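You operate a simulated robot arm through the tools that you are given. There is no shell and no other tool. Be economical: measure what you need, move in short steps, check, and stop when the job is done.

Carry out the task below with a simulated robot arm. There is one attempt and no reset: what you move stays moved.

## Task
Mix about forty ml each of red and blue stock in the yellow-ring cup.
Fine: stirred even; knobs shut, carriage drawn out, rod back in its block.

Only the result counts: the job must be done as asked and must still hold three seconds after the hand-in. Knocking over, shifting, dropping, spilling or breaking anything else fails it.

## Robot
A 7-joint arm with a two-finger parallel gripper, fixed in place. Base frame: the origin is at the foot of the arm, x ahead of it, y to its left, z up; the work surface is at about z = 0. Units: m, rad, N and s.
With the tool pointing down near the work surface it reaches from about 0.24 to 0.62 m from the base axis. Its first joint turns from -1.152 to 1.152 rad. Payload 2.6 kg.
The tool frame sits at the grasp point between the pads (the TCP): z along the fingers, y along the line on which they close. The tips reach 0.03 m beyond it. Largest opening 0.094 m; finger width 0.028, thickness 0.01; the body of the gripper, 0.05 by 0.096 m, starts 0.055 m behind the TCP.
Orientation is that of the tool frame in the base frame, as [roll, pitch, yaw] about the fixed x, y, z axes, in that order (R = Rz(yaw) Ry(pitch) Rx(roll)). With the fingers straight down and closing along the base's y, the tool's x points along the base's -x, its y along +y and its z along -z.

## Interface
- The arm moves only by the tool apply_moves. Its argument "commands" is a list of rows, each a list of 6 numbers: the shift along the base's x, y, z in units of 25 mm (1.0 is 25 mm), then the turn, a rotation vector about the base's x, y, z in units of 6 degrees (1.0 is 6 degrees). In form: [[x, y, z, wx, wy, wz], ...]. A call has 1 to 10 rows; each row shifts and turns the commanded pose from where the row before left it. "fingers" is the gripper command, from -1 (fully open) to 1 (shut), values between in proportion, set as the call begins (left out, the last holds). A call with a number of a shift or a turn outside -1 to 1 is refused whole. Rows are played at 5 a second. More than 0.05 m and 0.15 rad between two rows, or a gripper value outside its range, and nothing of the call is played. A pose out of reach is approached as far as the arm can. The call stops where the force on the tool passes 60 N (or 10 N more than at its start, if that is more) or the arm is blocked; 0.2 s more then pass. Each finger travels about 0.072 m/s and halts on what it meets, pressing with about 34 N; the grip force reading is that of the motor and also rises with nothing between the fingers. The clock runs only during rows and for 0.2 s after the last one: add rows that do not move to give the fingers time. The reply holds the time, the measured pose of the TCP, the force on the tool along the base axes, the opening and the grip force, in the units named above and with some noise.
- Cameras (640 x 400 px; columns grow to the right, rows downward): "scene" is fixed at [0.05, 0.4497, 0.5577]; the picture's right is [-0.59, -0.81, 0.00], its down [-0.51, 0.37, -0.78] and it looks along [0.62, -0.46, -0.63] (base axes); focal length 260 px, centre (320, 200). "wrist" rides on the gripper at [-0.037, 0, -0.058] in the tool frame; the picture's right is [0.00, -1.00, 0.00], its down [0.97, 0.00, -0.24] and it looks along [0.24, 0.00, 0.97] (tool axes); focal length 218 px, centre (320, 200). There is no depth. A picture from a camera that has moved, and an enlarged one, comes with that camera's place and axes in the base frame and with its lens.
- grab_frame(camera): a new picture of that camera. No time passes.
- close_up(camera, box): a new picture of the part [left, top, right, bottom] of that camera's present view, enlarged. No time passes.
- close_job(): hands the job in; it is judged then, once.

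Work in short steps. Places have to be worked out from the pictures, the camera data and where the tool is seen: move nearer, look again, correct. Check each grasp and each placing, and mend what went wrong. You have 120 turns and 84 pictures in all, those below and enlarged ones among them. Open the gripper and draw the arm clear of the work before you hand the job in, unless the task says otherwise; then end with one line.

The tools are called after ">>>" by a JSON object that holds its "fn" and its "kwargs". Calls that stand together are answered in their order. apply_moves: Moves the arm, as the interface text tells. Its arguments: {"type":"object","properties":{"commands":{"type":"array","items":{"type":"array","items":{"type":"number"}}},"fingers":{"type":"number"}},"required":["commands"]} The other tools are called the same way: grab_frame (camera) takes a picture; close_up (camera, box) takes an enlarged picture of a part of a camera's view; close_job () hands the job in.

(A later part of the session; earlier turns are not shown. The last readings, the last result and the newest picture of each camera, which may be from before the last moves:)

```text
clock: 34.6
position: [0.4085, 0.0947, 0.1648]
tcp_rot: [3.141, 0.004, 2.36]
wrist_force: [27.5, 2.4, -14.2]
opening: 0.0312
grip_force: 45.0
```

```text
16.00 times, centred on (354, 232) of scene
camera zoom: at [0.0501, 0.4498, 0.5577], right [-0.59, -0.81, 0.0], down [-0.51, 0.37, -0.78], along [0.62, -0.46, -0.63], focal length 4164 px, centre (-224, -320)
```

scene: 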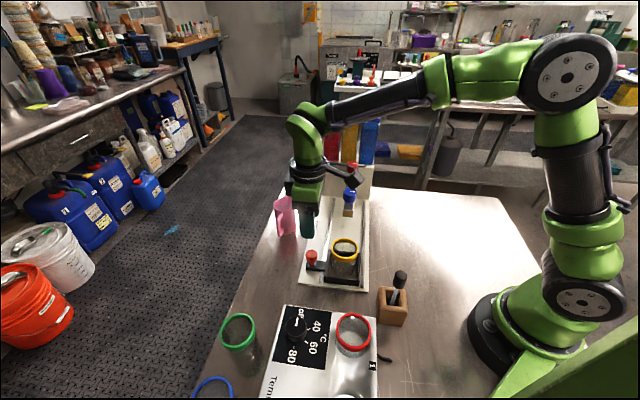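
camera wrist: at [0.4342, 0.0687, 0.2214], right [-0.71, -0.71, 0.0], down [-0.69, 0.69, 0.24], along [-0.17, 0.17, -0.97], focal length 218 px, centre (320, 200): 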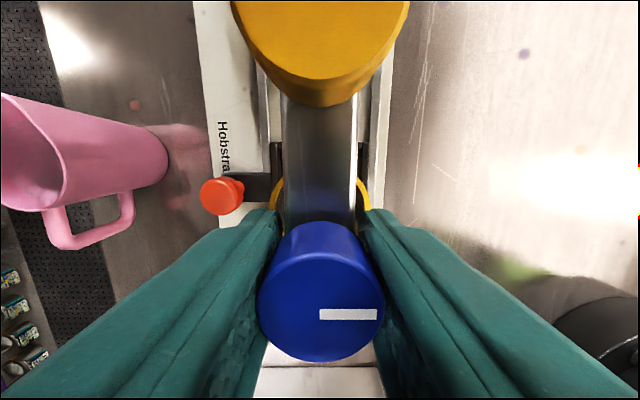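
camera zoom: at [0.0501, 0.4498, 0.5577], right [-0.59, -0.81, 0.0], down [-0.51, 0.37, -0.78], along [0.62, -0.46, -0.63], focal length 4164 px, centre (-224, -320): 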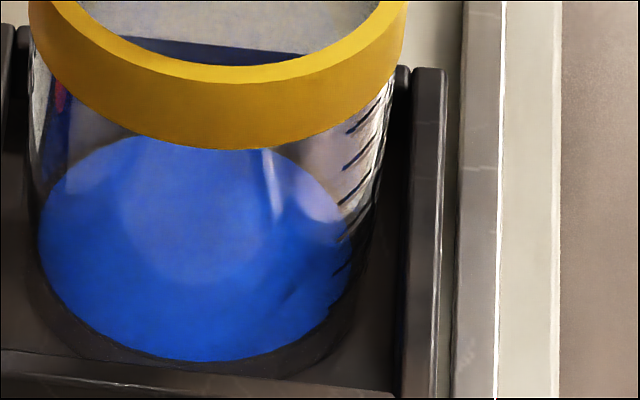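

One pulse gave roughly 5–10 ml by my reading. I relieve the side load and repeat the same 12° pulse, then compare the level.

>>> {"fn": "apply_moves", "kwargs": {"commands": [[0.04, -0.02, 0, 0, 0, 0], [0, 0, 0, 0, 0, 1], [0, 0, 0, 0, 0, 1], [0, 0, 0, 0, 0, 0], [0, 0, 0, 0, 0, -1], [0, 0, 0, 0, 0, -1], [0, 0, 0, 0, 0, 0]]}}

>>> {"fn": "close_up", "kwargs": {"camera": "scene", "box": [344, 225, 356, 240]}}

```text
clock: 36.2
position: [0.4067, 0.0952, 0.1646]
tcp_rot: [3.139, 0.002, 2.36]
wrist_force: [19.1, 14.9, -7.3]
opening: 0.0312
grip_force: 45.3
```

```text
16.00 times, centred on (350, 232) of scene
camera zoom: at [0.05, 0.4498, 0.5577], right [-0.59, -0.81, 0.0], down [-0.51, 0.37, -0.78], along [0.62, -0.46, -0.63], focal length 4164 px, centre (-160, -320)
```

zoom: 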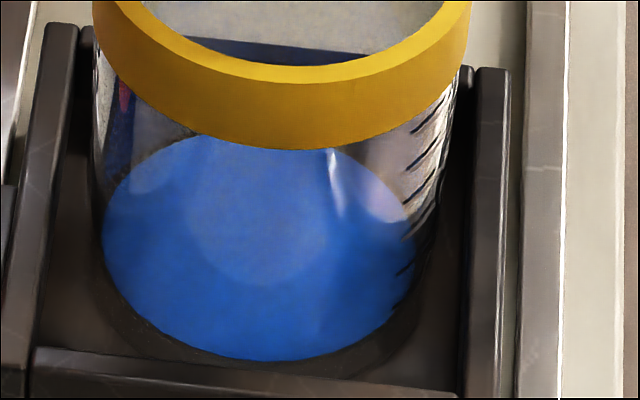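

Hardly any change, so the flow at 12° is slow. I open again to 12°, leave it about 1 s, and view it while open.

>>> {"fn": "apply_moves", "kwargs": {"commands": [[0.05, 0.04, 0, 0, 0, 0], [0, 0, 0, 0, 0, 1], [0, 0, 0, 0, 0, 1], [0, 0, 0, 0, 0, 0], [0, 0, 0, 0, 0, 0], [0, 0, 0, 0, 0, 0]]}}

>>> {"fn": "close_up", "kwargs": {"camera": "scene", "box": [336, 218, 362, 246]}}

```text
clock: 37.6
position: [0.4068, 0.094, 0.1657]
tcp_rot: [-3.14, -0.005, 2.556]
wrist_force: [-11.0, 1.9, 11.8]
opening: 0.0318
grip_force: 44.8
```

```text
14.29 times, centred on (349, 232) of scene
camera zoom: at [0.0499, 0.4497, 0.5578], right [-0.59, -0.81, 0.0], down [-0.51, 0.37, -0.78], along [0.62, -0.46, -0.63], focal length 3718 px, centre (-94, -257)
```

zoom: 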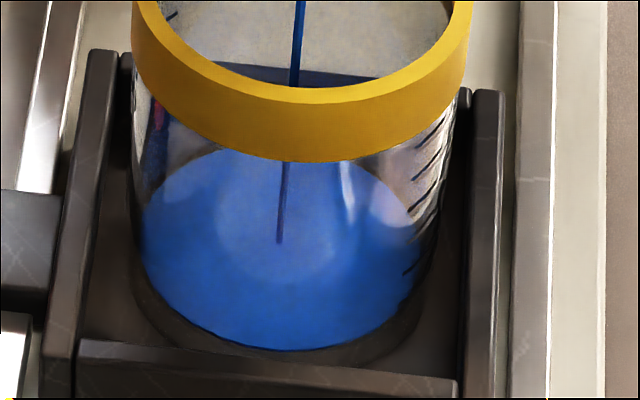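

Flow is slow and steady. I hold 2 s more and compare.

>>> {"fn": "apply_moves", "kwargs": {"commands": [[0, 0, 0, 0, 0, 0], [0, 0, 0, 0, 0, 0], [0, 0, 0, 0, 0, 0], [0, 0, 0, 0, 0, 0], [0, 0, 0, 0, 0, 0], [0, 0, 0, 0, 0, 0], [0, 0, 0, 0, 0, 0], [0, 0, 0, 0, 0, 0], [0, 0, 0, 0, 0, 0]]}}

>>> {"fn": "close_up", "kwargs": {"camera": "scene", "box": [336, 218, 362, 246]}}

```text
clock: 39.6
position: [0.4074, 0.0938, 0.1646]
tcp_rot: [-3.14, -0.003, 2.564]
wrist_force: [-18.9, -1.6, 14.9]
opening: 0.0319
grip_force: 44.8
```

```text
14.29 times, centred on (349, 232) of scene
camera zoom: at [0.0499, 0.4497, 0.5577], right [-0.59, -0.81, 0.0], down [-0.51, 0.37, -0.78], along [0.62, -0.46, -0.63], focal length 3718 px, centre (-94, -257)
```

zoom: 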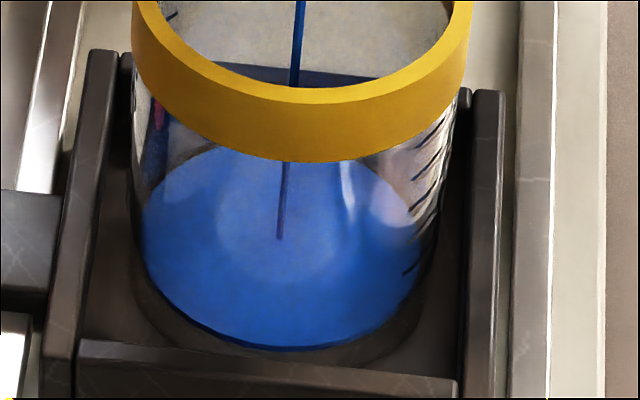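

About 1.2 ml/s at 12°. I open further to 30° and watch for 1 s.

>>> {"fn": "apply_moves", "kwargs": {"commands": [[-0.04, 0, 0, 0, 0, 1], [0, 0, 0, 0, 0, 1], [0, 0, 0, 0, 0, 1], [0, 0, 0, 0, 0, 0], [0, 0, 0, 0, 0, 0], [0, 0, 0, 0, 0, 0]]}}

>>> {"fn": "close_up", "kwargs": {"camera": "scene", "box": [336, 218, 362, 246]}}

```text
clock: 41.0
position: [0.409, 0.0932, 0.1647]
tcp_rot: [-3.142, 0.003, 2.861]
wrist_force: [29.1, -3.0, -16.5]
opening: 0.0444
grip_force: 44.9
```

```text
14.29 times, centred on (349, 232) of scene
camera zoom: at [0.0501, 0.4497, 0.5577], right [-0.59, -0.81, 0.0], down [-0.51, 0.37, -0.78], along [0.62, -0.46, -0.63], focal length 3718 px, centre (-94, -257)
```

zoom: 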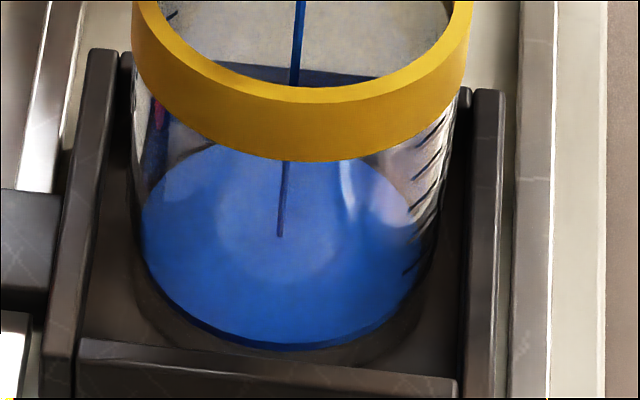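

The opening jumped to 44 mm: the fingertips are wedging on the bar under the knob. I turn back to 12° and look.

>>> {"fn": "apply_moves", "kwargs": {"commands": [[0, 0, 0, 0, 0, -1], [0, 0, 0, 0, 0, -1], [0, 0, 0, 0, 0, -1]]}}

>>> {"fn": "close_up", "kwargs": {"camera": "wrist", "box": [220, 180, 420, 380]}}

>>> {"fn": "close_up", "kwargs": {"camera": "scene", "box": [320, 170, 370, 240]}}

```text
clock: 41.8
position: [0.4061, 0.0958, 0.164]
tcp_rot: [-3.14, -0.003, 2.568]
wrist_force: [-4.9, -1.5, 0.5]
opening: 0.0324
grip_force: 44.9
```

```text
2.00 times, centred on (320, 280) of wrist
camera zoom: at [0.4372, 0.0767, 0.2212], right [-0.54, -0.84, 0.0], down [-0.81, 0.53, 0.24], along [-0.21, 0.13, -0.97], focal length 436 px, centre (320, 40)
```

zoom: 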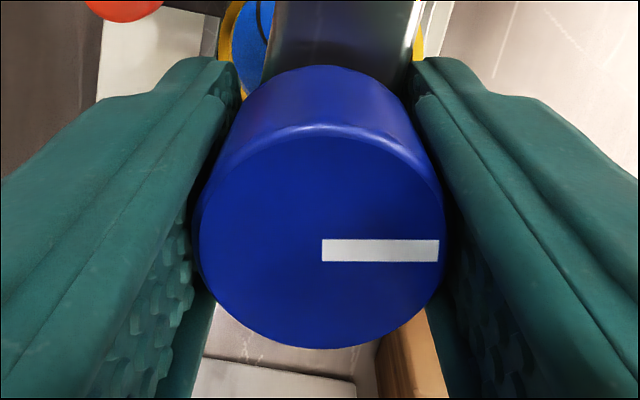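

```text
5.71 times, centred on (345, 205) of scene
camera zoom: at [0.0499, 0.4497, 0.5577], right [-0.59, -0.81, 0.0], down [-0.51, 0.37, -0.78], along [0.62, -0.46, -0.63], focal length 1487 px, centre (177, 171)
```

zoom: 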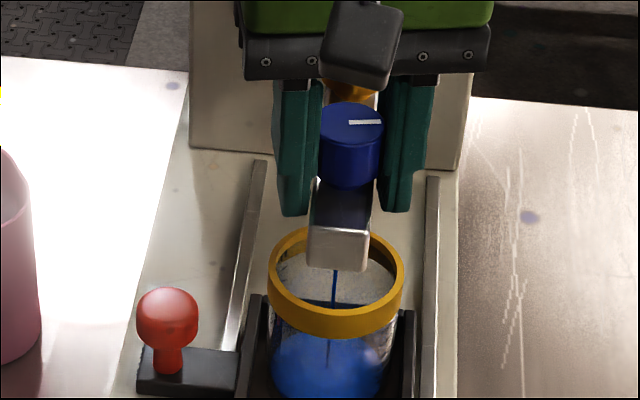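

I open a bit, raise 12 mm so only the knob is held, and re-grip (slow flow continues meanwhile).

>>> {"fn": "apply_moves", "kwargs": {"commands": [[0, 0, 0, 0, 0, 0], [0, 0, 0.48, 0, 0, 0], [0, 0, 0, 0, 0, 0]], "fingers": 0.1}}

>>> {"fn": "apply_moves", "kwargs": {"commands": [[0, 0, 0, 0, 0, 0], [0, 0, 0, 0, 0, 0]], "fingers": 1}}

>>> {"fn": "apply_moves", "kwargs": {"commands": [[0, 0, 0, 0, 0, 1], [0, 0, 0, 0, 0, 1], [0, 0, 0, 0, 0, 1], [0, 0, 0, 0, 0, 0], [0, 0, 0, 0, 0, 0]]}}

>>> {"fn": "close_up", "kwargs": {"camera": "scene", "box": [336, 218, 362, 246]}}

>>> {"fn": "close_up", "kwargs": {"camera": "scene", "box": [320, 170, 370, 240]}}

```text
clock: 42.6
position: [0.4069, 0.0936, 0.1764]
tcp_rot: [-3.141, 0.0, 2.568]
wrist_force: [0.0, 0.2, -0.1]
opening: 0.0424
grip_force: 0.0
```

```text
clock: 43.2
position: [0.4069, 0.0949, 0.1758]
tcp_rot: [3.142, 0.001, 2.566]
wrist_force: [2.7, 3.5, -3.3]
opening: 0.0321
grip_force: 44.8
```

```text
clock: 44.4
position: [0.4085, 0.0937, 0.1771]
tcp_rot: [-3.142, 0.005, 2.861]
wrist_force: [34.7, -2.9, -13.1]
opening: 0.0443
grip_force: 44.4
```

```text
14.29 times, centred on (349, 232) of scene
camera zoom: at [0.0501, 0.4497, 0.5577], right [-0.59, -0.81, 0.0], down [-0.51, 0.37, -0.78], along [0.62, -0.46, -0.63], focal length 3718 px, centre (-94, -257)
```

zoom: 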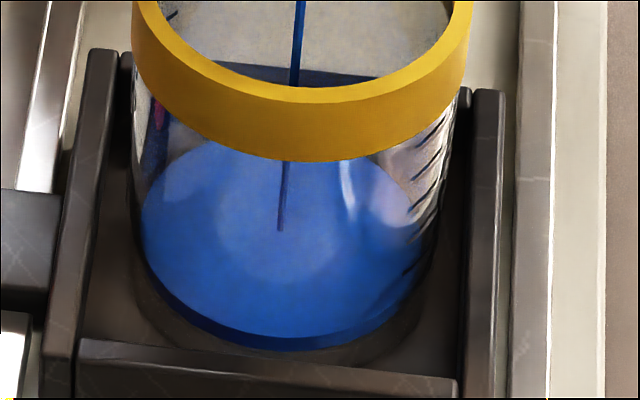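

```text
5.71 times, centred on (345, 205) of scene
camera zoom: at [0.0501, 0.4497, 0.5577], right [-0.59, -0.81, 0.0], down [-0.51, 0.37, -0.78], along [0.62, -0.46, -0.63], focal length 1487 px, centre (177, 171)
```

zoom: 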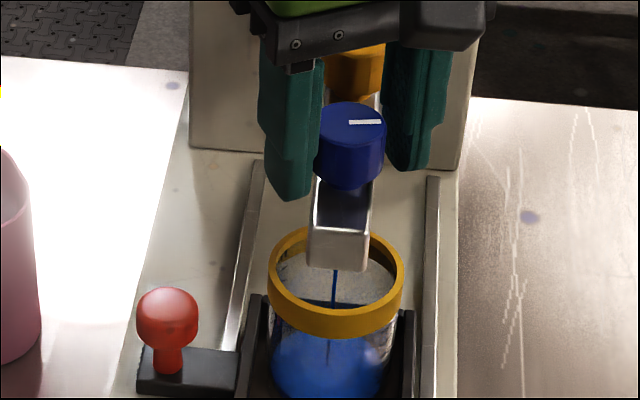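

The knob itself did not follow past ~12° (its stop), flow stays ≈1.1 ml/s, which suits dosing. I go back to 12° so the grip reseats and simply wait, then check the level.

>>> {"fn": "apply_moves", "kwargs": {"commands": [[0, 0, 0, 0, 0, -1], [0, 0, 0, 0, 0, -1], [0, 0, 0, 0, 0, -1], [0, 0, 0, 0, 0, 0], [0, 0, 0, 0, 0, 0], [0, 0, 0, 0, 0, 0], [0, 0, 0, 0, 0, 0], [0, 0, 0, 0, 0, 0], [0, 0, 0, 0, 0, 0], [0, 0, 0, 0, 0, 0]]}}

>>> {"fn": "apply_moves", "kwargs": {"commands": [[0, 0, 0, 0, 0, 0], [0, 0, 0, 0, 0, 0], [0, 0, 0, 0, 0, 0], [0, 0, 0, 0, 0, 0], [0, 0, 0, 0, 0, 0], [0, 0, 0, 0, 0, 0], [0, 0, 0, 0, 0, 0], [0, 0, 0, 0, 0, 0], [0, 0, 0, 0, 0, 0], [0, 0, 0, 0, 0, 0]]}}

>>> {"fn": "apply_moves", "kwargs": {"commands": [[0, 0, 0, 0, 0, 0], [0, 0, 0, 0, 0, 0], [0, 0, 0, 0, 0, 0], [0, 0, 0, 0, 0, 0], [0, 0, 0, 0, 0, 0], [0, 0, 0, 0, 0, 0], [0, 0, 0, 0, 0, 0], [0, 0, 0, 0, 0, 0], [0, 0, 0, 0, 0, 0], [0, 0, 0, 0, 0, 0]]}}

>>> {"fn": "close_up", "kwargs": {"camera": "scene", "box": [336, 218, 362, 246]}}

```text
clock: 46.6
position: [0.4058, 0.0975, 0.1758]
tcp_rot: [3.141, -0.007, 2.566]
wrist_force: [-22.3, 15.4, 11.6]
opening: 0.0322
grip_force: 45.1
```

```text
clock: 48.8
position: [0.4063, 0.0963, 0.1756]
tcp_rot: [3.14, -0.01, 2.562]
wrist_force: [-20.1, 16.4, 4.9]
opening: 0.032
grip_force: 44.4
```

```text
clock: 51.0
position: [0.4067, 0.0964, 0.1761]
tcp_rot: [3.141, -0.008, 2.561]
wrist_force: [-18.9, 15.3, 1.0]
opening: 0.0321
grip_force: 45.2
```

```text
14.29 times, centred on (349, 232) of scene
camera zoom: at [0.05, 0.4498, 0.5577], right [-0.59, -0.81, 0.0], down [-0.51, 0.37, -0.78], along [0.62, -0.46, -0.63], focal length 3718 px, centre (-94, -257)
```

zoom: 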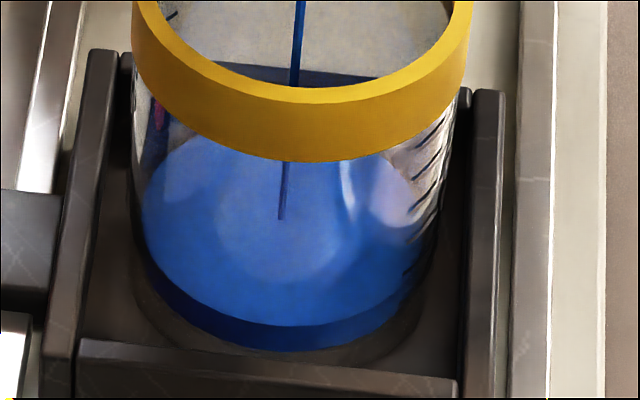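

>>> {"fn": "close_up", "kwargs": {"camera": "scene", "box": [352, 226, 360, 242]}}

```text
16.00 times, centred on (356, 234) of scene
camera zoom: at [0.05, 0.4498, 0.5577], right [-0.59, -0.81, 0.0], down [-0.51, 0.37, -0.78], along [0.62, -0.46, -0.63], focal length 4164 px, centre (-256, -344)
```

zoom: 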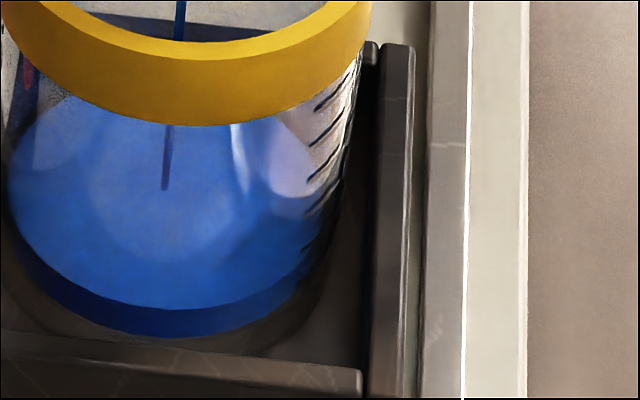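

The lowest visible tick is 40 ml (120 sits just under the ring); the surface is at roughly 20 ml, rising ≈1.1 ml/s. I wait ~13 s and check.

>>> {"fn": "apply_moves", "kwargs": {"commands": [[0, 0, 0, 0, 0, 0], [0, 0, 0, 0, 0, 0], [0, 0, 0, 0, 0, 0], [0, 0, 0, 0, 0, 0], [0, 0, 0, 0, 0, 0], [0, 0, 0, 0, 0, 0], [0, 0, 0, 0, 0, 0], [0, 0, 0, 0, 0, 0], [0, 0, 0, 0, 0, 0], [0, 0, 0, 0, 0, 0]]}}

>>> {"fn": "apply_moves", "kwargs": {"commands": [[0, 0, 0, 0, 0, 0], [0, 0, 0, 0, 0, 0], [0, 0, 0, 0, 0, 0], [0, 0, 0, 0, 0, 0], [0, 0, 0, 0, 0, 0], [0, 0, 0, 0, 0, 0], [0, 0, 0, 0, 0, 0], [0, 0, 0, 0, 0, 0], [0, 0, 0, 0, 0, 0], [0, 0, 0, 0, 0, 0]]}}

>>> {"fn": "apply_moves", "kwargs": {"commands": [[0, 0, 0, 0, 0, 0], [0, 0, 0, 0, 0, 0], [0, 0, 0, 0, 0, 0], [0, 0, 0, 0, 0, 0], [0, 0, 0, 0, 0, 0], [0, 0, 0, 0, 0, 0], [0, 0, 0, 0, 0, 0], [0, 0, 0, 0, 0, 0], [0, 0, 0, 0, 0, 0], [0, 0, 0, 0, 0, 0]]}}

>>> {"fn": "apply_moves", "kwargs": {"commands": [[0, 0, 0, 0, 0, 0], [0, 0, 0, 0, 0, 0], [0, 0, 0, 0, 0, 0], [0, 0, 0, 0, 0, 0], [0, 0, 0, 0, 0, 0], [0, 0, 0, 0, 0, 0], [0, 0, 0, 0, 0, 0], [0, 0, 0, 0, 0, 0], [0, 0, 0, 0, 0, 0], [0, 0, 0, 0, 0, 0]]}}

>>> {"fn": "apply_moves", "kwargs": {"commands": [[0, 0, 0, 0, 0, 0], [0, 0, 0, 0, 0, 0], [0, 0, 0, 0, 0, 0], [0, 0, 0, 0, 0, 0], [0, 0, 0, 0, 0, 0], [0, 0, 0, 0, 0, 0], [0, 0, 0, 0, 0, 0], [0, 0, 0, 0, 0, 0], [0, 0, 0, 0, 0, 0], [0, 0, 0, 0, 0, 0]]}}

>>> {"fn": "apply_moves", "kwargs": {"commands": [[0, 0, 0, 0, 0, 0], [0, 0, 0, 0, 0, 0], [0, 0, 0, 0, 0, 0], [0, 0, 0, 0, 0, 0], [0, 0, 0, 0, 0, 0], [0, 0, 0, 0, 0, 0], [0, 0, 0, 0, 0, 0], [0, 0, 0, 0, 0, 0], [0, 0, 0, 0, 0, 0]]}}

>>> {"fn": "close_up", "kwargs": {"camera": "scene", "box": [352, 226, 360, 242]}}

```text
clock: 53.2
position: [0.4049, 0.0962, 0.1756]
tcp_rot: [3.139, -0.01, 2.563]
wrist_force: [-18.3, 15.5, -0.5]
opening: 0.0321
grip_force: 44.5
```

```text
clock: 55.4
position: [0.4051, 0.097, 0.1761]
tcp_rot: [3.141, -0.01, 2.562]
wrist_force: [-18.8, 16.3, -2.2]
opening: 0.0322
grip_force: 45.0
```

```text
clock: 57.6
position: [0.4061, 0.0964, 0.1767]
tcp_rot: [3.14, -0.008, 2.562]
wrist_force: [-17.6, 15.4, -2.1]
opening: 0.0319
grip_force: 45.0
```

```text
clock: 59.8
position: [0.4055, 0.0966, 0.1757]
tcp_rot: [3.139, -0.009, 2.562]
wrist_force: [-18.1, 14.9, -2.2]
opening: 0.0319
grip_force: 44.5
```

```text
clock: 62.0
position: [0.4059, 0.0961, 0.1757]
tcp_rot: [3.14, -0.008, 2.562]
wrist_force: [-18.0, 15.5, -2.0]
opening: 0.0321
grip_force: 44.6
```

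```text
clock: 64.0
position: [0.4063, 0.0956, 0.1763]
tcp_rot: [3.141, -0.005, 2.561]
wrist_force: [-16.7, 15.7, -3.7]
opening: 0.0318
grip_force: 45.4
```

```text
16.00 times, centred on (356, 234) of scene
camera zoom: at [0.05, 0.4498, 0.5577], right [-0.59, -0.81, 0.0], down [-0.51, 0.37, -0.78], along [0.62, -0.46, -0.63], focal length 4164 px, centre (-256, -344)
```

zoom: 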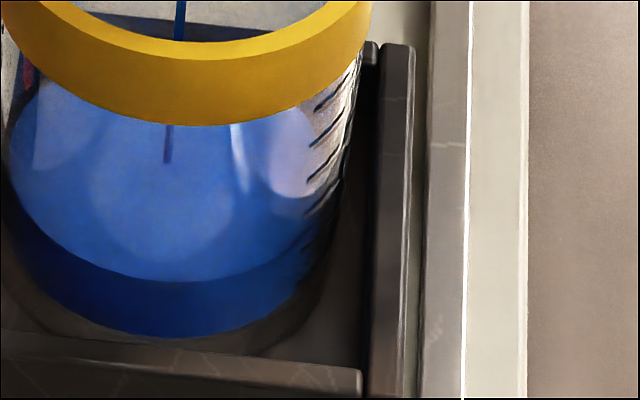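

Depth by band measure: about 55 px of 35 px/20 ml, so ≈31 ml at ≈1.27 ml/s (the lowest visible tick must be 20). About 6.6 s more, then I shut the knob.

>>> {"fn": "apply_moves", "kwargs": {"commands": [[0, 0, 0, 0, 0, 0], [0, 0, 0, 0, 0, 0], [0, 0, 0, 0, 0, 0], [0, 0, 0, 0, 0, 0], [0, 0, 0, 0, 0, 0], [0, 0, 0, 0, 0, 0], [0, 0, 0, 0, 0, 0], [0, 0, 0, 0, 0, 0], [0, 0, 0, 0, 0, 0], [0, 0, 0, 0, 0, 0]]}}

>>> {"fn": "apply_moves", "kwargs": {"commands": [[0, 0, 0, 0, 0, 0], [0, 0, 0, 0, 0, 0], [0, 0, 0, 0, 0, 0], [0, 0, 0, 0, 0, 0], [0, 0, 0, 0, 0, 0], [0, 0, 0, 0, 0, 0], [0, 0, 0, 0, 0, 0], [0, 0, 0, 0, 0, 0], [0, 0, 0, 0, 0, 0], [0, 0, 0, 0, 0, 0]]}}

>>> {"fn": "apply_moves", "kwargs": {"commands": [[0, 0, 0, 0, 0, 0], [0, 0, 0, 0, 0, 0], [0, 0, 0, 0, 0, 0], [0, 0, 0, 0, 0, 0], [0, 0, 0, 0, 0, 0], [0, 0, 0, 0, 0, 0], [0, 0, 0, 0, 0, 0], [0, 0, 0, 0, 0, 0], [0, 0, 0, 0, 0, 0]]}}

>>> {"fn": "apply_moves", "kwargs": {"commands": [[0, 0, 0, 0, 0, -1], [0, 0, 0, 0, 0, -1], [0, 0, 0, 0, 0, -0.1], [0, 0, 0, 0, 0, 0]]}}

>>> {"fn": "close_up", "kwargs": {"camera": "scene", "box": [352, 226, 360, 242]}}

>>> {"fn": "close_up", "kwargs": {"camera": "wrist", "box": [220, 180, 420, 380]}}

```text
clock: 66.2
position: [0.4066, 0.0957, 0.1756]
tcp_rot: [3.14, -0.007, 2.561]
wrist_force: [-16.4, 14.2, -2.2]
opening: 0.0319
grip_force: 44.9
```

```text
clock: 68.4
position: [0.4046, 0.0959, 0.1759]
tcp_rot: [-3.141, -0.008, 2.562]
wrist_force: [-15.6, 14.5, -1.9]
opening: 0.0322
grip_force: 45.4
```

```text
clock: 70.4
position: [0.4066, 0.0954, 0.1761]
tcp_rot: [3.141, -0.006, 2.561]
wrist_force: [-16.5, 15.2, -2.8]
opening: 0.0322
grip_force: 44.7
```

```text
clock: 71.4
position: [0.4066, 0.096, 0.1762]
tcp_rot: [-3.14, -0.001, 2.346]
wrist_force: [-18.5, 11.0, -0.9]
opening: 0.0309
grip_force: 44.6
```

```text
16.00 times, centred on (356, 234) of scene
camera zoom: at [0.05, 0.4497, 0.5577], right [-0.59, -0.81, 0.0], down [-0.51, 0.37, -0.78], along [0.62, -0.46, -0.63], focal length 4164 px, centre (-256, -344)
```

zoom: 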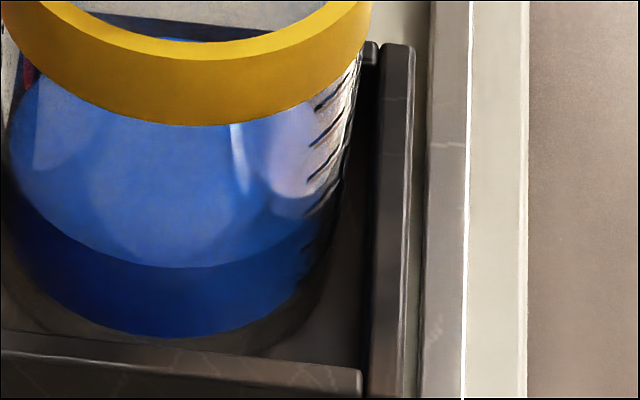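

```text
2.00 times, centred on (320, 280) of wrist
camera zoom: at [0.4325, 0.0698, 0.2334], right [-0.71, -0.7, 0.0], down [-0.68, 0.69, 0.24], along [-0.17, 0.17, -0.97], focal length 436 px, centre (320, 40)
```

zoom: 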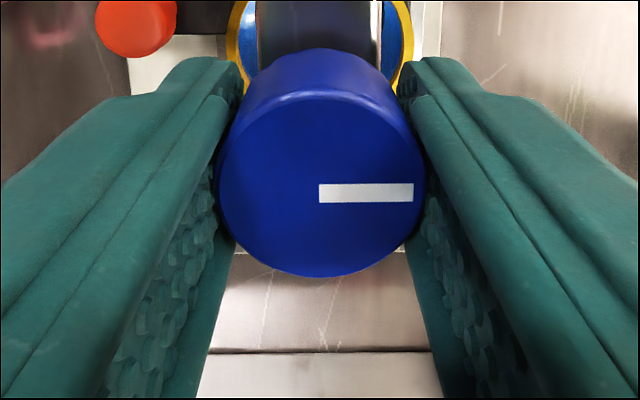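

Stream stopped and the surface sits on the 40 ml tick (≈39 ml). I release the knob, rise, and return to the carriage handle.

>>> {"fn": "apply_moves", "kwargs": {"commands": [[0, 0, 0, 0, 0, 0], [0, 0, 0, 0, 0, 0], [0, 0, 0.8, 0, 0, 0], [0, 0, 0.9, 0, 0, 0], [0, 0, 0.7, 0, 0, 0], [0.5, 0.5, 0, 0, 0, 0], [0.6, 0.55, 0, 0, 0, 0], [0.6, 0.5, 0, 0, 0, 0], [0.55, 0.5, 0, 0, 0, 0], [0, 0, 0, 0, 0, 0]], "fingers": 0.1}}

>>> {"fn": "grab_frame", "kwargs": {"camera": "wrist"}}

```text
clock: 73.6
position: [0.4636, 0.1467, 0.2374]
tcp_rot: [3.14, 0.0, 2.348]
wrist_force: [0.0, 0.4, 0.0]
opening: 0.0424
grip_force: 0.0
```

```text
26 pictures are left
camera wrist: at [0.4897, 0.1204, 0.2938], right [-0.71, -0.7, 0.0], down [-0.68, 0.69, 0.24], along [-0.17, 0.17, -0.97], focal length 218 px, centre (320, 200)
```

wrist: 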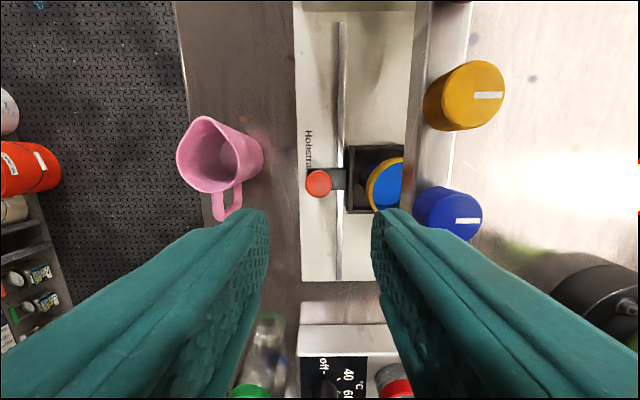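

Ball at ≈(0.462, 0.148), right under the TCP. I lower and grip it.

>>> {"fn": "apply_moves", "kwargs": {"commands": [[-0.03, 0.03, -1, 0, 0, 0], [0, 0, -1, 0, 0, 0], [0, 0, -1, 0, 0, 0], [0, 0, -1, 0, 0, 0], [0, 0, -1, 0, 0, 0], [0, 0, -1, 0, 0, 0], [0, 0, -0.97, 0, 0, 0], [0, 0, 0, 0, 0, 0]]}}

>>> {"fn": "apply_moves", "kwargs": {"commands": [[0, 0, 0, 0, 0, 0], [0, 0, 0, 0, 0, 0], [0, 0, 0, 0, 0, 0]], "fingers": 1}}

```text
clock: 75.4
position: [0.4619, 0.1469, 0.0619]
tcp_rot: [-3.141, 0.0, 2.345]
wrist_force: [0.0, 0.1, 0.7]
opening: 0.0425
grip_force: 0.1
```

```text
clock: 76.2
position: [0.4629, 0.1495, 0.0618]
tcp_rot: [3.136, 0.0, 2.35]
wrist_force: [21.6, 20.0, -10.0]
opening: 0.0298
grip_force: 45.0
```

Gripped. I relax sideways and push ~0.127 m further in, gently, toward the red tap.

>>> {"fn": "apply_moves", "kwargs": {"commands": [[0.06, 0.06, 0, 0, 0, 0], [0, 0, 0, 0, 0, 0]]}}

>>> {"fn": "apply_moves", "kwargs": {"commands": [[0.2, -0.2, 0, 0, 0, 0], [0.3, -0.3, 0, 0, 0, 0], [0.35, -0.35, 0, 0, 0, 0], [0.35, -0.35, 0, 0, 0, 0], [0.35, -0.35, 0, 0, 0, 0], [0.3, -0.3, 0, 0, 0, 0]]}}

>>> {"fn": "grab_frame", "kwargs": {"camera": "scene"}}

```text
clock: 76.8
position: [0.4645, 0.1462, 0.0628]
tcp_rot: [-3.14, -0.001, 2.35]
wrist_force: [4.6, 8.2, 7.1]
opening: 0.0298
grip_force: 45.0
```

```text
clock: 78.2
position: [0.5115, 0.1015, 0.0624]
tcp_rot: [3.141, 0.002, 2.344]
wrist_force: [-5.7, -3.7, 26.0]
opening: 0.0298
grip_force: 45.3
```

```text
25 pictures are left
```

scene: 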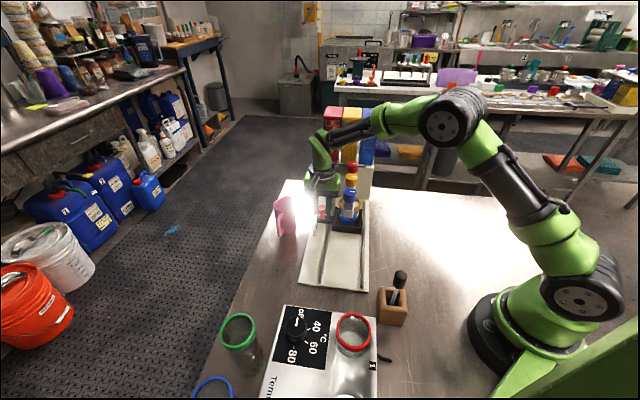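

Carriage is roughly below the yellow tap. I continue ~0.063 m to the red one, watching the force for the column.

>>> {"fn": "apply_moves", "kwargs": {"commands": [[0.2, -0.2, 0, 0, 0, 0], [0.3, -0.3, 0, 0, 0, 0], [0.3, -0.3, 0, 0, 0, 0], [0.3, -0.3, 0, 0, 0, 0]]}}

>>> {"fn": "apply_moves", "kwargs": {"commands": [[0.25, -0.25, 0, 0, 0, 0], [0.25, -0.25, 0, 0, 0, 0], [0.2, -0.2, 0, 0, 0, 0], [0, 0, 0, 0, 0, 0]]}}

>>> {"fn": "close_up", "kwargs": {"camera": "scene", "box": [290, 140, 400, 240]}}

>>> {"fn": "grab_frame", "kwargs": {"camera": "wrist"}}

```text
clock: 79.2
position: [0.5383, 0.0751, 0.063]
tcp_rot: [-3.141, 0.003, 2.347]
wrist_force: [-9.1, -7.6, 22.8]
opening: 0.0298
grip_force: 45.4
```

```text
clock: 80.2
position: [0.5557, 0.0564, 0.0626]
tcp_rot: [3.141, -0.001, 2.347]
wrist_force: [-19.6, -7.8, 24.9]
opening: 0.0297
grip_force: 44.8
```

```text
4.00 times, centred on (345, 190) of scene
camera zoom: at [0.0498, 0.4497, 0.5577], right [-0.59, -0.81, 0.0], down [-0.51, 0.37, -0.78], along [0.62, -0.46, -0.63], focal length 1041 px, centre (220, 240)
```

zoom: 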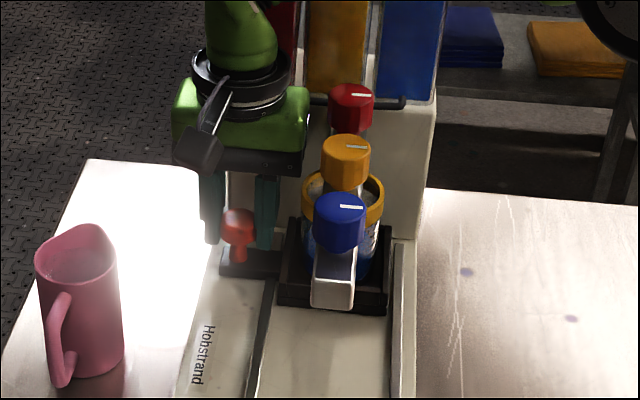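

```text
23 pictures are left
camera wrist: at [0.5817, 0.0309, 0.1204], right [-0.71, -0.7, 0.0], down [-0.68, 0.69, 0.24], along [-0.17, 0.17, -0.97], focal length 218 px, centre (320, 200)
```

wrist: 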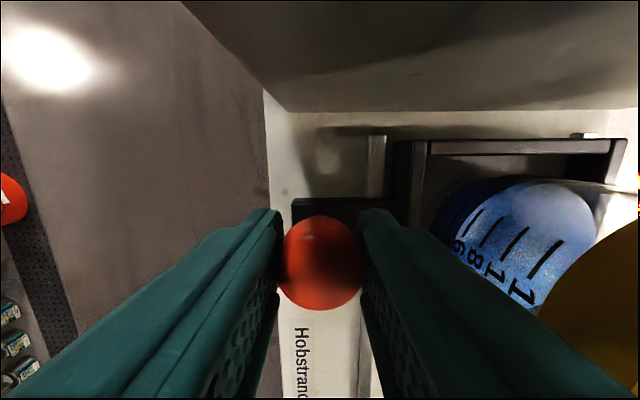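

The tray is at the inner end, cup about under the red knob. I relax, release the ball, back off along the rail before rising, to stay clear of the column.

>>> {"fn": "apply_moves", "kwargs": {"commands": [[-0.04, -0.04, 0, 0, 0, 0], [0, 0, 0, 0, 0, 0], [0, 0, 0, 0, 0, 0]], "fingers": 0.05}}

>>> {"fn": "apply_moves", "kwargs": {"commands": [[-0.5, 0.5, 0, 0, 0, 0], [-0.5, 0.5, 0.2, 0, 0, 0], [-0.2, 0.2, 1, 0, 0, 0], [0, 0, 1, 0, 0, 0], [0, 0, 1, 0, 0, 0], [0, 0, 1, 0, 0, 0], [0, 0, 1, 0, 0, 0], [0, 0, 1, 0, 0, 0], [0, 0, 0.6, 0, 0, 0]]}}

>>> {"fn": "apply_moves", "kwargs": {"commands": [[-0.6, -0.6, 0, 0, 0, 0], [-0.6, -0.6, 0, 0, 0, 0], [-0.6, -0.6, 0, 0, 0, 0], [-0.4, -0.4, 0, 0, 0, 0], [0, 0, 0, 0, 0, 0]], "fingers": -0.2}}

>>> {"fn": "grab_frame", "kwargs": {"camera": "wrist"}}

```text
clock: 81.0
position: [0.554, 0.056, 0.0623]
tcp_rot: [3.142, 0.0, 2.348]
wrist_force: [-0.9, 0.6, -0.6]
opening: 0.045
grip_force: 0.0
```

```text
clock: 83.0
position: [0.5238, 0.0863, 0.2325]
tcp_rot: [-3.141, 0.0, 2.347]
wrist_force: [1.4, -0.9, 0.1]
opening: 0.0445
grip_force: 0.1
```

```text
clock: 84.2
position: [0.4694, 0.0314, 0.2316]
tcp_rot: [-3.141, 0.0, 2.348]
wrist_force: [-0.2, 0.1, 0.2]
opening: 0.0563
grip_force: 0.0
```

```text
22 pictures are left
camera wrist: at [0.4957, 0.0055, 0.289], right [-0.71, -0.7, 0.0], down [-0.68, 0.69, 0.24], along [-0.17, 0.17, -0.97], focal length 218 px, centre (320, 200)
```

wrist: 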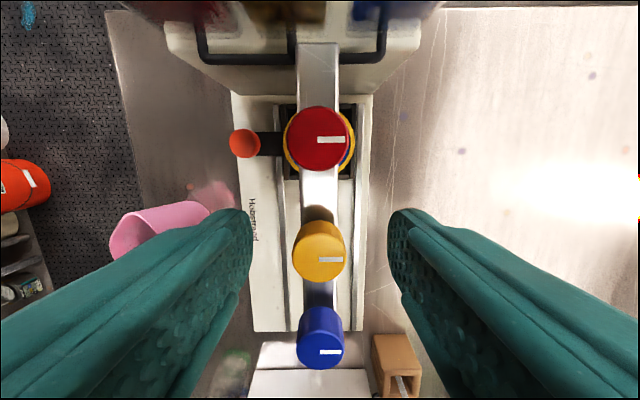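

The cup and red knob coincide at ≈(0.498, 0.003); column's pipe is ~47 mm beyond and lower. I advance over the red knob in gentle steps.

>>> {"fn": "apply_moves", "kwargs": {"commands": [[0.4, -0.4, 0, 0, 0, 0], [0.4, -0.4, 0, 0, 0, 0], [0.33, -0.33, 0, 0, 0, 0], [0, 0, -0.6, 0, 0, 0], [0, 0, -0.5, 0, 0, 0], [0, 0, 0, 0, 0, 0]]}}

>>> {"fn": "grab_frame", "kwargs": {"camera": "wrist"}}

>>> {"fn": "close_up", "kwargs": {"camera": "scene", "box": [290, 100, 400, 240]}}

```text
clock: 85.6
position: [0.4983, 0.0037, 0.2043]
tcp_rot: [3.141, 0.0, 2.347]
wrist_force: [0.3, 0.1, 1.4]
opening: 0.0564
grip_force: 0.1
```

```text
21 pictures are left
camera wrist: at [0.524, -0.0224, 0.2616], right [-0.71, -0.7, 0.0], down [-0.68, 0.69, 0.24], along [-0.17, 0.17, -0.97], focal length 218 px, centre (320, 200)
```

wrist: 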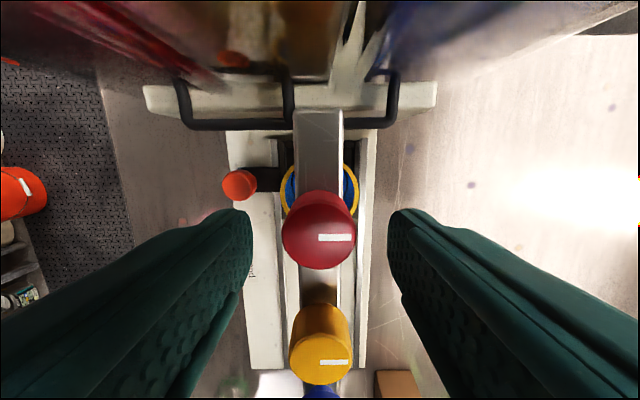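

```text
2.86 times, centred on (345, 170) of scene
camera zoom: at [0.05, 0.4497, 0.5577], right [-0.59, -0.81, 0.0], down [-0.51, 0.37, -0.78], along [0.62, -0.46, -0.63], focal length 744 px, centre (249, 286)
```

zoom: 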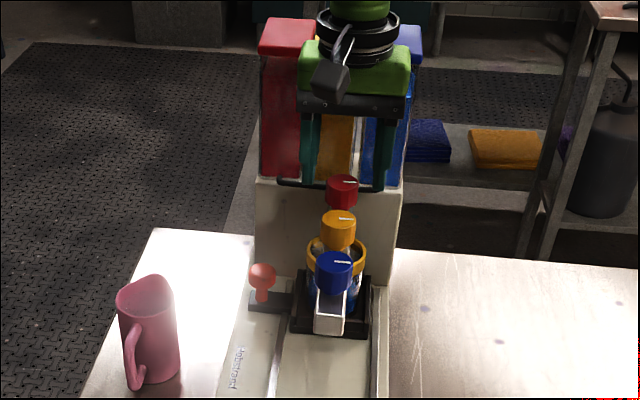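

No contact, TCP is 1 mm from the knob centre. I descend to 0.176 and grip the red knob.

>>> {"fn": "apply_moves", "kwargs": {"commands": [[0, 0, -0.6, 0, 0, 0], [0, 0, -0.5, 0, 0, 0], [0, 0, 0, 0, 0, 0]]}}

>>> {"fn": "apply_moves", "kwargs": {"commands": [[0, 0, 0, 0, 0, 0], [0, 0, 0, 0, 0, 0], [0, 0, 0, 0, 0, 0]], "fingers": 1}}

>>> {"fn": "close_up", "kwargs": {"camera": "scene", "box": [340, 192, 362, 214]}}

```text
clock: 86.4
position: [0.4977, 0.0039, 0.1756]
tcp_rot: [-3.142, 0.001, 2.347]
wrist_force: [-0.2, -0.1, 0.2]
opening: 0.0565
grip_force: 0.0
```

```text
clock: 87.2
position: [0.4983, 0.005, 0.1761]
tcp_rot: [3.139, 0.001, 2.349]
wrist_force: [9.8, 4.5, -5.8]
opening: 0.0307
grip_force: 45.1
```

```text
16.00 times, centred on (351, 203) of scene
camera zoom: at [0.05, 0.4498, 0.5577], right [-0.59, -0.81, 0.0], down [-0.51, 0.37, -0.78], along [0.62, -0.46, -0.63], focal length 4164 px, centre (-176, 152)
```

zoom: 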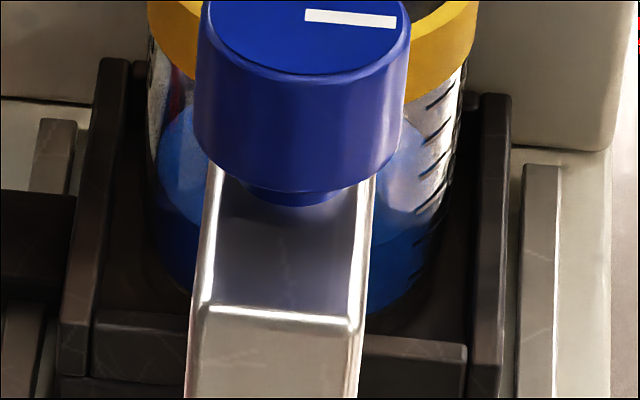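

Baseline level is visible at the right of the blue knob. I open the red knob by 12° like before and hold; first check after ~4 s.

>>> {"fn": "apply_moves", "kwargs": {"commands": [[0.03, 0.015, 0, 0, 0, 0.05], [0, 0, 0, 0, 0, 1], [0, 0, 0, 0, 0, 1], [0, 0, 0, 0, 0, 0], [0, 0, 0, 0, 0, 0], [0, 0, 0, 0, 0, 0], [0, 0, 0, 0, 0, 0], [0, 0, 0, 0, 0, 0], [0, 0, 0, 0, 0, 0], [0, 0, 0, 0, 0, 0]]}}

>>> {"fn": "apply_moves", "kwargs": {"commands": [[0, 0, 0, 0, 0, 0], [0, 0, 0, 0, 0, 0], [0, 0, 0, 0, 0, 0], [0, 0, 0, 0, 0, 0], [0, 0, 0, 0, 0, 0], [0, 0, 0, 0, 0, 0], [0, 0, 0, 0, 0, 0], [0, 0, 0, 0, 0, 0], [0, 0, 0, 0, 0, 0], [0, 0, 0, 0, 0, 0]]}}

>>> {"fn": "close_up", "kwargs": {"camera": "scene", "box": [340, 192, 362, 214]}}

```text
clock: 89.4
position: [0.4982, 0.0037, 0.1773]
tcp_rot: [3.14, 0.0, 2.56]
wrist_force: [7.5, 4.7, -9.9]
opening: 0.032
grip_force: 44.9
```

```text
clock: 91.6
position: [0.4999, 0.0043, 0.1761]
tcp_rot: [-3.139, -0.002, 2.562]
wrist_force: [5.2, 5.9, -11.7]
opening: 0.0318
grip_force: 45.2
```

```text
16.00 times, centred on (351, 203) of scene
camera zoom: at [0.0501, 0.4498, 0.5577], right [-0.59, -0.81, 0.0], down [-0.51, 0.37, -0.78], along [0.62, -0.46, -0.63], focal length 4164 px, centre (-176, 152)
```

zoom: 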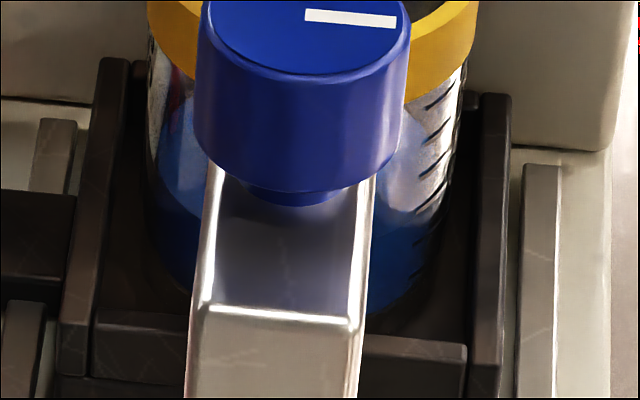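

The level creeps up as expected. I hold ~15 s and recheck.

>>> {"fn": "apply_moves", "kwargs": {"commands": [[0, 0, 0, 0, 0, 0], [0, 0, 0, 0, 0, 0], [0, 0, 0, 0, 0, 0], [0, 0, 0, 0, 0, 0], [0, 0, 0, 0, 0, 0], [0, 0, 0, 0, 0, 0], [0, 0, 0, 0, 0, 0], [0, 0, 0, 0, 0, 0], [0, 0, 0, 0, 0, 0], [0, 0, 0, 0, 0, 0]]}}

>>> {"fn": "apply_moves", "kwargs": {"commands": [[0, 0, 0, 0, 0, 0], [0, 0, 0, 0, 0, 0], [0, 0, 0, 0, 0, 0], [0, 0, 0, 0, 0, 0], [0, 0, 0, 0, 0, 0], [0, 0, 0, 0, 0, 0], [0, 0, 0, 0, 0, 0], [0, 0, 0, 0, 0, 0], [0, 0, 0, 0, 0, 0], [0, 0, 0, 0, 0, 0]]}}

>>> {"fn": "apply_moves", "kwargs": {"commands": [[0, 0, 0, 0, 0, 0], [0, 0, 0, 0, 0, 0], [0, 0, 0, 0, 0, 0], [0, 0, 0, 0, 0, 0], [0, 0, 0, 0, 0, 0], [0, 0, 0, 0, 0, 0], [0, 0, 0, 0, 0, 0], [0, 0, 0, 0, 0, 0], [0, 0, 0, 0, 0, 0], [0, 0, 0, 0, 0, 0]]}}

>>> {"fn": "apply_moves", "kwargs": {"commands": [[0, 0, 0, 0, 0, 0], [0, 0, 0, 0, 0, 0], [0, 0, 0, 0, 0, 0], [0, 0, 0, 0, 0, 0], [0, 0, 0, 0, 0, 0], [0, 0, 0, 0, 0, 0], [0, 0, 0, 0, 0, 0], [0, 0, 0, 0, 0, 0], [0, 0, 0, 0, 0, 0], [0, 0, 0, 0, 0, 0]]}}

>>> {"fn": "apply_moves", "kwargs": {"commands": [[0, 0, 0, 0, 0, 0], [0, 0, 0, 0, 0, 0], [0, 0, 0, 0, 0, 0], [0, 0, 0, 0, 0, 0], [0, 0, 0, 0, 0, 0], [0, 0, 0, 0, 0, 0], [0, 0, 0, 0, 0, 0], [0, 0, 0, 0, 0, 0], [0, 0, 0, 0, 0, 0], [0, 0, 0, 0, 0, 0]]}}

>>> {"fn": "apply_moves", "kwargs": {"commands": [[0, 0, 0, 0, 0, 0], [0, 0, 0, 0, 0, 0], [0, 0, 0, 0, 0, 0], [0, 0, 0, 0, 0, 0], [0, 0, 0, 0, 0, 0], [0, 0, 0, 0, 0, 0], [0, 0, 0, 0, 0, 0], [0, 0, 0, 0, 0, 0], [0, 0, 0, 0, 0, 0], [0, 0, 0, 0, 0, 0]]}}

>>> {"fn": "apply_moves", "kwargs": {"commands": [[0, 0, 0, 0, 0, 0], [0, 0, 0, 0, 0, 0], [0, 0, 0, 0, 0, 0], [0, 0, 0, 0, 0, 0], [0, 0, 0, 0, 0, 0], [0, 0, 0, 0, 0, 0], [0, 0, 0, 0, 0, 0], [0, 0, 0, 0, 0, 0], [0, 0, 0, 0, 0, 0], [0, 0, 0, 0, 0, 0]]}}

>>> {"fn": "close_up", "kwargs": {"camera": "scene", "box": [340, 192, 362, 214]}}

```text
clock: 93.8
position: [0.4983, 0.0037, 0.1764]
tcp_rot: [-3.14, -0.002, 2.562]
wrist_force: [4.6, 6.9, -13.7]
opening: 0.0321
grip_force: 45.1
```

```text
clock: 96.0
position: [0.4988, 0.0034, 0.1767]
tcp_rot: [-3.141, 0.001, 2.562]
wrist_force: [3.8, 7.0, -14.1]
opening: 0.0321
grip_force: 45.5
```

```text
clock: 98.2
position: [0.498, 0.0039, 0.1772]
tcp_rot: [3.141, -0.001, 2.561]
wrist_force: [1.8, 7.3, -12.0]
opening: 0.0322
grip_force: 45.4
```

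```text
clock: 100.4
position: [0.4975, 0.0044, 0.1768]
tcp_rot: [3.141, 0.002, 2.561]
wrist_force: [0.3, 8.1, -10.8]
opening: 0.0321
grip_force: 45.2
```

```text
clock: 102.6
position: [0.4991, 0.0038, 0.1775]
tcp_rot: [3.141, -0.001, 2.561]
wrist_force: [0.3, 6.5, -10.1]
opening: 0.0318
grip_force: 45.6
```

```text
clock: 104.8
position: [0.4981, 0.004, 0.1759]
tcp_rot: [3.14, 0.0, 2.562]
wrist_force: [0.9, 7.4, -8.0]
opening: 0.0321
grip_force: 45.0
```

```text
clock: 107.0
position: [0.498, 0.0039, 0.1766]
tcp_rot: [3.142, 0.0, 2.562]
wrist_force: [0.2, 7.2, -7.0]
opening: 0.0318
grip_force: 44.5
```

```text
16.00 times, centred on (351, 203) of scene
camera zoom: at [0.05, 0.4497, 0.5577], right [-0.59, -0.81, 0.0], down [-0.51, 0.37, -0.78], along [0.62, -0.46, -0.63], focal length 4164 px, centre (-176, 152)
```

zoom: 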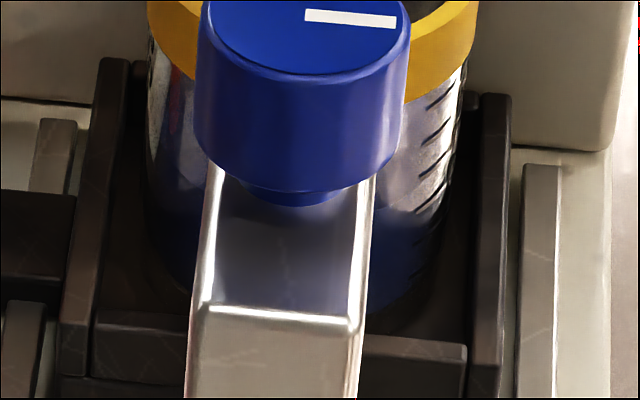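

Colour is darkening as red enters; level rising on schedule. I hold ~15 s more and check before shutting.

>>> {"fn": "apply_moves", "kwargs": {"commands": [[0, 0, 0, 0, 0, 0], [0, 0, 0, 0, 0, 0], [0, 0, 0, 0, 0, 0], [0, 0, 0, 0, 0, 0], [0, 0, 0, 0, 0, 0], [0, 0, 0, 0, 0, 0], [0, 0, 0, 0, 0, 0], [0, 0, 0, 0, 0, 0], [0, 0, 0, 0, 0, 0], [0, 0, 0, 0, 0, 0]]}}

>>> {"fn": "apply_moves", "kwargs": {"commands": [[0, 0, 0, 0, 0, 0], [0, 0, 0, 0, 0, 0], [0, 0, 0, 0, 0, 0], [0, 0, 0, 0, 0, 0], [0, 0, 0, 0, 0, 0], [0, 0, 0, 0, 0, 0], [0, 0, 0, 0, 0, 0], [0, 0, 0, 0, 0, 0], [0, 0, 0, 0, 0, 0], [0, 0, 0, 0, 0, 0]]}}

>>> {"fn": "apply_moves", "kwargs": {"commands": [[0, 0, 0, 0, 0, 0], [0, 0, 0, 0, 0, 0], [0, 0, 0, 0, 0, 0], [0, 0, 0, 0, 0, 0], [0, 0, 0, 0, 0, 0], [0, 0, 0, 0, 0, 0], [0, 0, 0, 0, 0, 0], [0, 0, 0, 0, 0, 0], [0, 0, 0, 0, 0, 0], [0, 0, 0, 0, 0, 0]]}}

>>> {"fn": "apply_moves", "kwargs": {"commands": [[0, 0, 0, 0, 0, 0], [0, 0, 0, 0, 0, 0], [0, 0, 0, 0, 0, 0], [0, 0, 0, 0, 0, 0], [0, 0, 0, 0, 0, 0], [0, 0, 0, 0, 0, 0], [0, 0, 0, 0, 0, 0], [0, 0, 0, 0, 0, 0], [0, 0, 0, 0, 0, 0], [0, 0, 0, 0, 0, 0]]}}

>>> {"fn": "apply_moves", "kwargs": {"commands": [[0, 0, 0, 0, 0, 0], [0, 0, 0, 0, 0, 0], [0, 0, 0, 0, 0, 0], [0, 0, 0, 0, 0, 0], [0, 0, 0, 0, 0, 0], [0, 0, 0, 0, 0, 0], [0, 0, 0, 0, 0, 0], [0, 0, 0, 0, 0, 0], [0, 0, 0, 0, 0, 0], [0, 0, 0, 0, 0, 0]]}}

>>> {"fn": "apply_moves", "kwargs": {"commands": [[0, 0, 0, 0, 0, 0], [0, 0, 0, 0, 0, 0], [0, 0, 0, 0, 0, 0], [0, 0, 0, 0, 0, 0], [0, 0, 0, 0, 0, 0], [0, 0, 0, 0, 0, 0], [0, 0, 0, 0, 0, 0], [0, 0, 0, 0, 0, 0], [0, 0, 0, 0, 0, 0], [0, 0, 0, 0, 0, 0]]}}

>>> {"fn": "close_up", "kwargs": {"camera": "scene", "box": [340, 192, 362, 214]}}

```text
clock: 109.2
position: [0.4986, 0.004, 0.1766]
tcp_rot: [-3.141, 0.001, 2.564]
wrist_force: [-0.4, 6.8, -8.0]
opening: 0.0322
grip_force: 45.2
```

```text
clock: 111.4
position: [0.4988, 0.0043, 0.1771]
tcp_rot: [3.141, 0.001, 2.561]
wrist_force: [1.1, 6.6, -5.8]
opening: 0.0322
grip_force: 45.3
```

```text
clock: 113.6
position: [0.4979, 0.0043, 0.177]
tcp_rot: [3.141, 0.0, 2.563]
wrist_force: [1.4, 5.9, -5.4]
opening: 0.0321
grip_force: 44.6
```

```text
clock: 115.8
position: [0.4986, 0.005, 0.1767]
tcp_rot: [3.141, -0.001, 2.563]
wrist_force: [0.7, 6.4, -4.7]
opening: 0.0322
grip_force: 45.2
```

```text
clock: 118.0
position: [0.4984, 0.0039, 0.1781]
tcp_rot: [-3.142, 0.001, 2.562]
wrist_force: [1.1, 6.4, -4.2]
opening: 0.0321
grip_force: 44.9
```

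```text
clock: 120.2
position: [0.4973, 0.0034, 0.1767]
tcp_rot: [3.141, 0.001, 2.561]
wrist_force: [2.2, 5.7, -4.0]
opening: 0.0322
grip_force: 44.9
```

```text
16.00 times, centred on (351, 203) of scene
camera zoom: at [0.05, 0.4497, 0.5577], right [-0.59, -0.81, 0.0], down [-0.51, 0.37, -0.78], along [0.62, -0.46, -0.63], focal length 4164 px, centre (-176, 152)
```

zoom: 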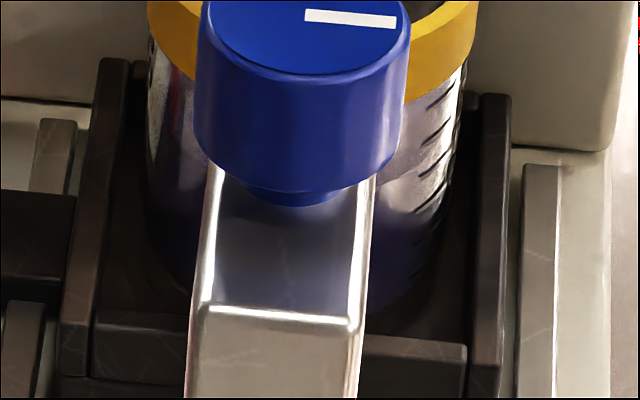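

Time and level agree with ~36 ml; 2 s more, then I shut the red knob, release and rise off backward.

>>> {"fn": "apply_moves", "kwargs": {"commands": [[0, 0, 0, 0, 0, 0], [0, 0, 0, 0, 0, 0], [0, 0, 0, 0, 0, 0], [0, 0, 0, 0, 0, 0], [0, 0, 0, 0, 0, 0], [0, 0, 0, 0, 0, 0], [0, 0, 0, 0, 0, 0], [0, 0, 0, 0, 0, 0], [0, 0, 0, 0, 0, 0], [0, 0, 0, 0, 0, 0]]}}

>>> {"fn": "apply_moves", "kwargs": {"commands": [[0, 0, 0, 0, 0, -1], [0, 0, 0, 0, 0, -1], [0, 0, 0, 0, 0, -0.15], [0, 0, 0, 0, 0, 0]]}}

>>> {"fn": "apply_moves", "kwargs": {"commands": [[0, 0, 0, 0, 0, 0], [0, 0, 0, 0, 0, 0], [0, 0, 0.8, 0, 0, 0], [0, 0, 0.9, 0, 0, 0], [0, 0, 0.6, 0, 0, 0], [-0.4, 0.4, 0, 0, 0, 0], [-0.4, 0.4, 0, 0, 0, 0], [-0.4, 0.4, 0, 0, 0, 0], [0, 0, 0, 0, 0, 0]], "fingers": 0.1}}

>>> {"fn": "grab_frame", "kwargs": {"camera": "wrist"}}

```text
clock: 122.4
position: [0.499, 0.0032, 0.177]
tcp_rot: [-3.142, 0.002, 2.562]
wrist_force: [1.7, 4.8, -3.1]
opening: 0.032
grip_force: 44.7
```

```text
clock: 123.4
position: [0.4984, 0.0034, 0.176]
tcp_rot: [-3.141, 0.0, 2.337]
wrist_force: [0.4, 5.6, -9.6]
opening: 0.0311
grip_force: 44.8
```

```text
clock: 125.4
position: [0.4687, 0.0338, 0.2356]
tcp_rot: [3.141, -0.002, 2.335]
wrist_force: [0.9, 0.0, -1.1]
opening: 0.0425
grip_force: 0.1
```

```text
15 pictures are left
camera wrist: at [0.4944, 0.0076, 0.2924], right [-0.72, -0.69, 0.0], down [-0.67, 0.7, 0.24], along [-0.17, 0.17, -0.97], focal length 218 px, centre (320, 200)
```

wrist: 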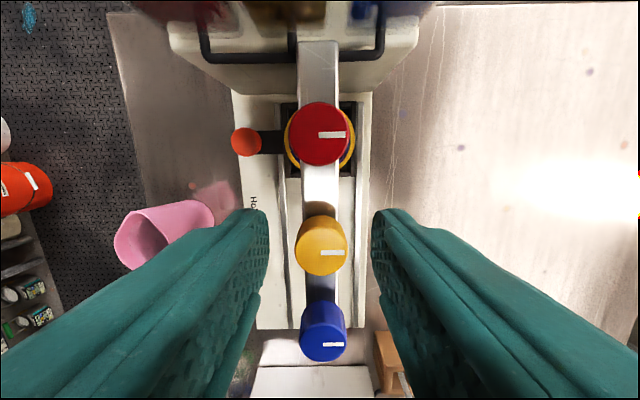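

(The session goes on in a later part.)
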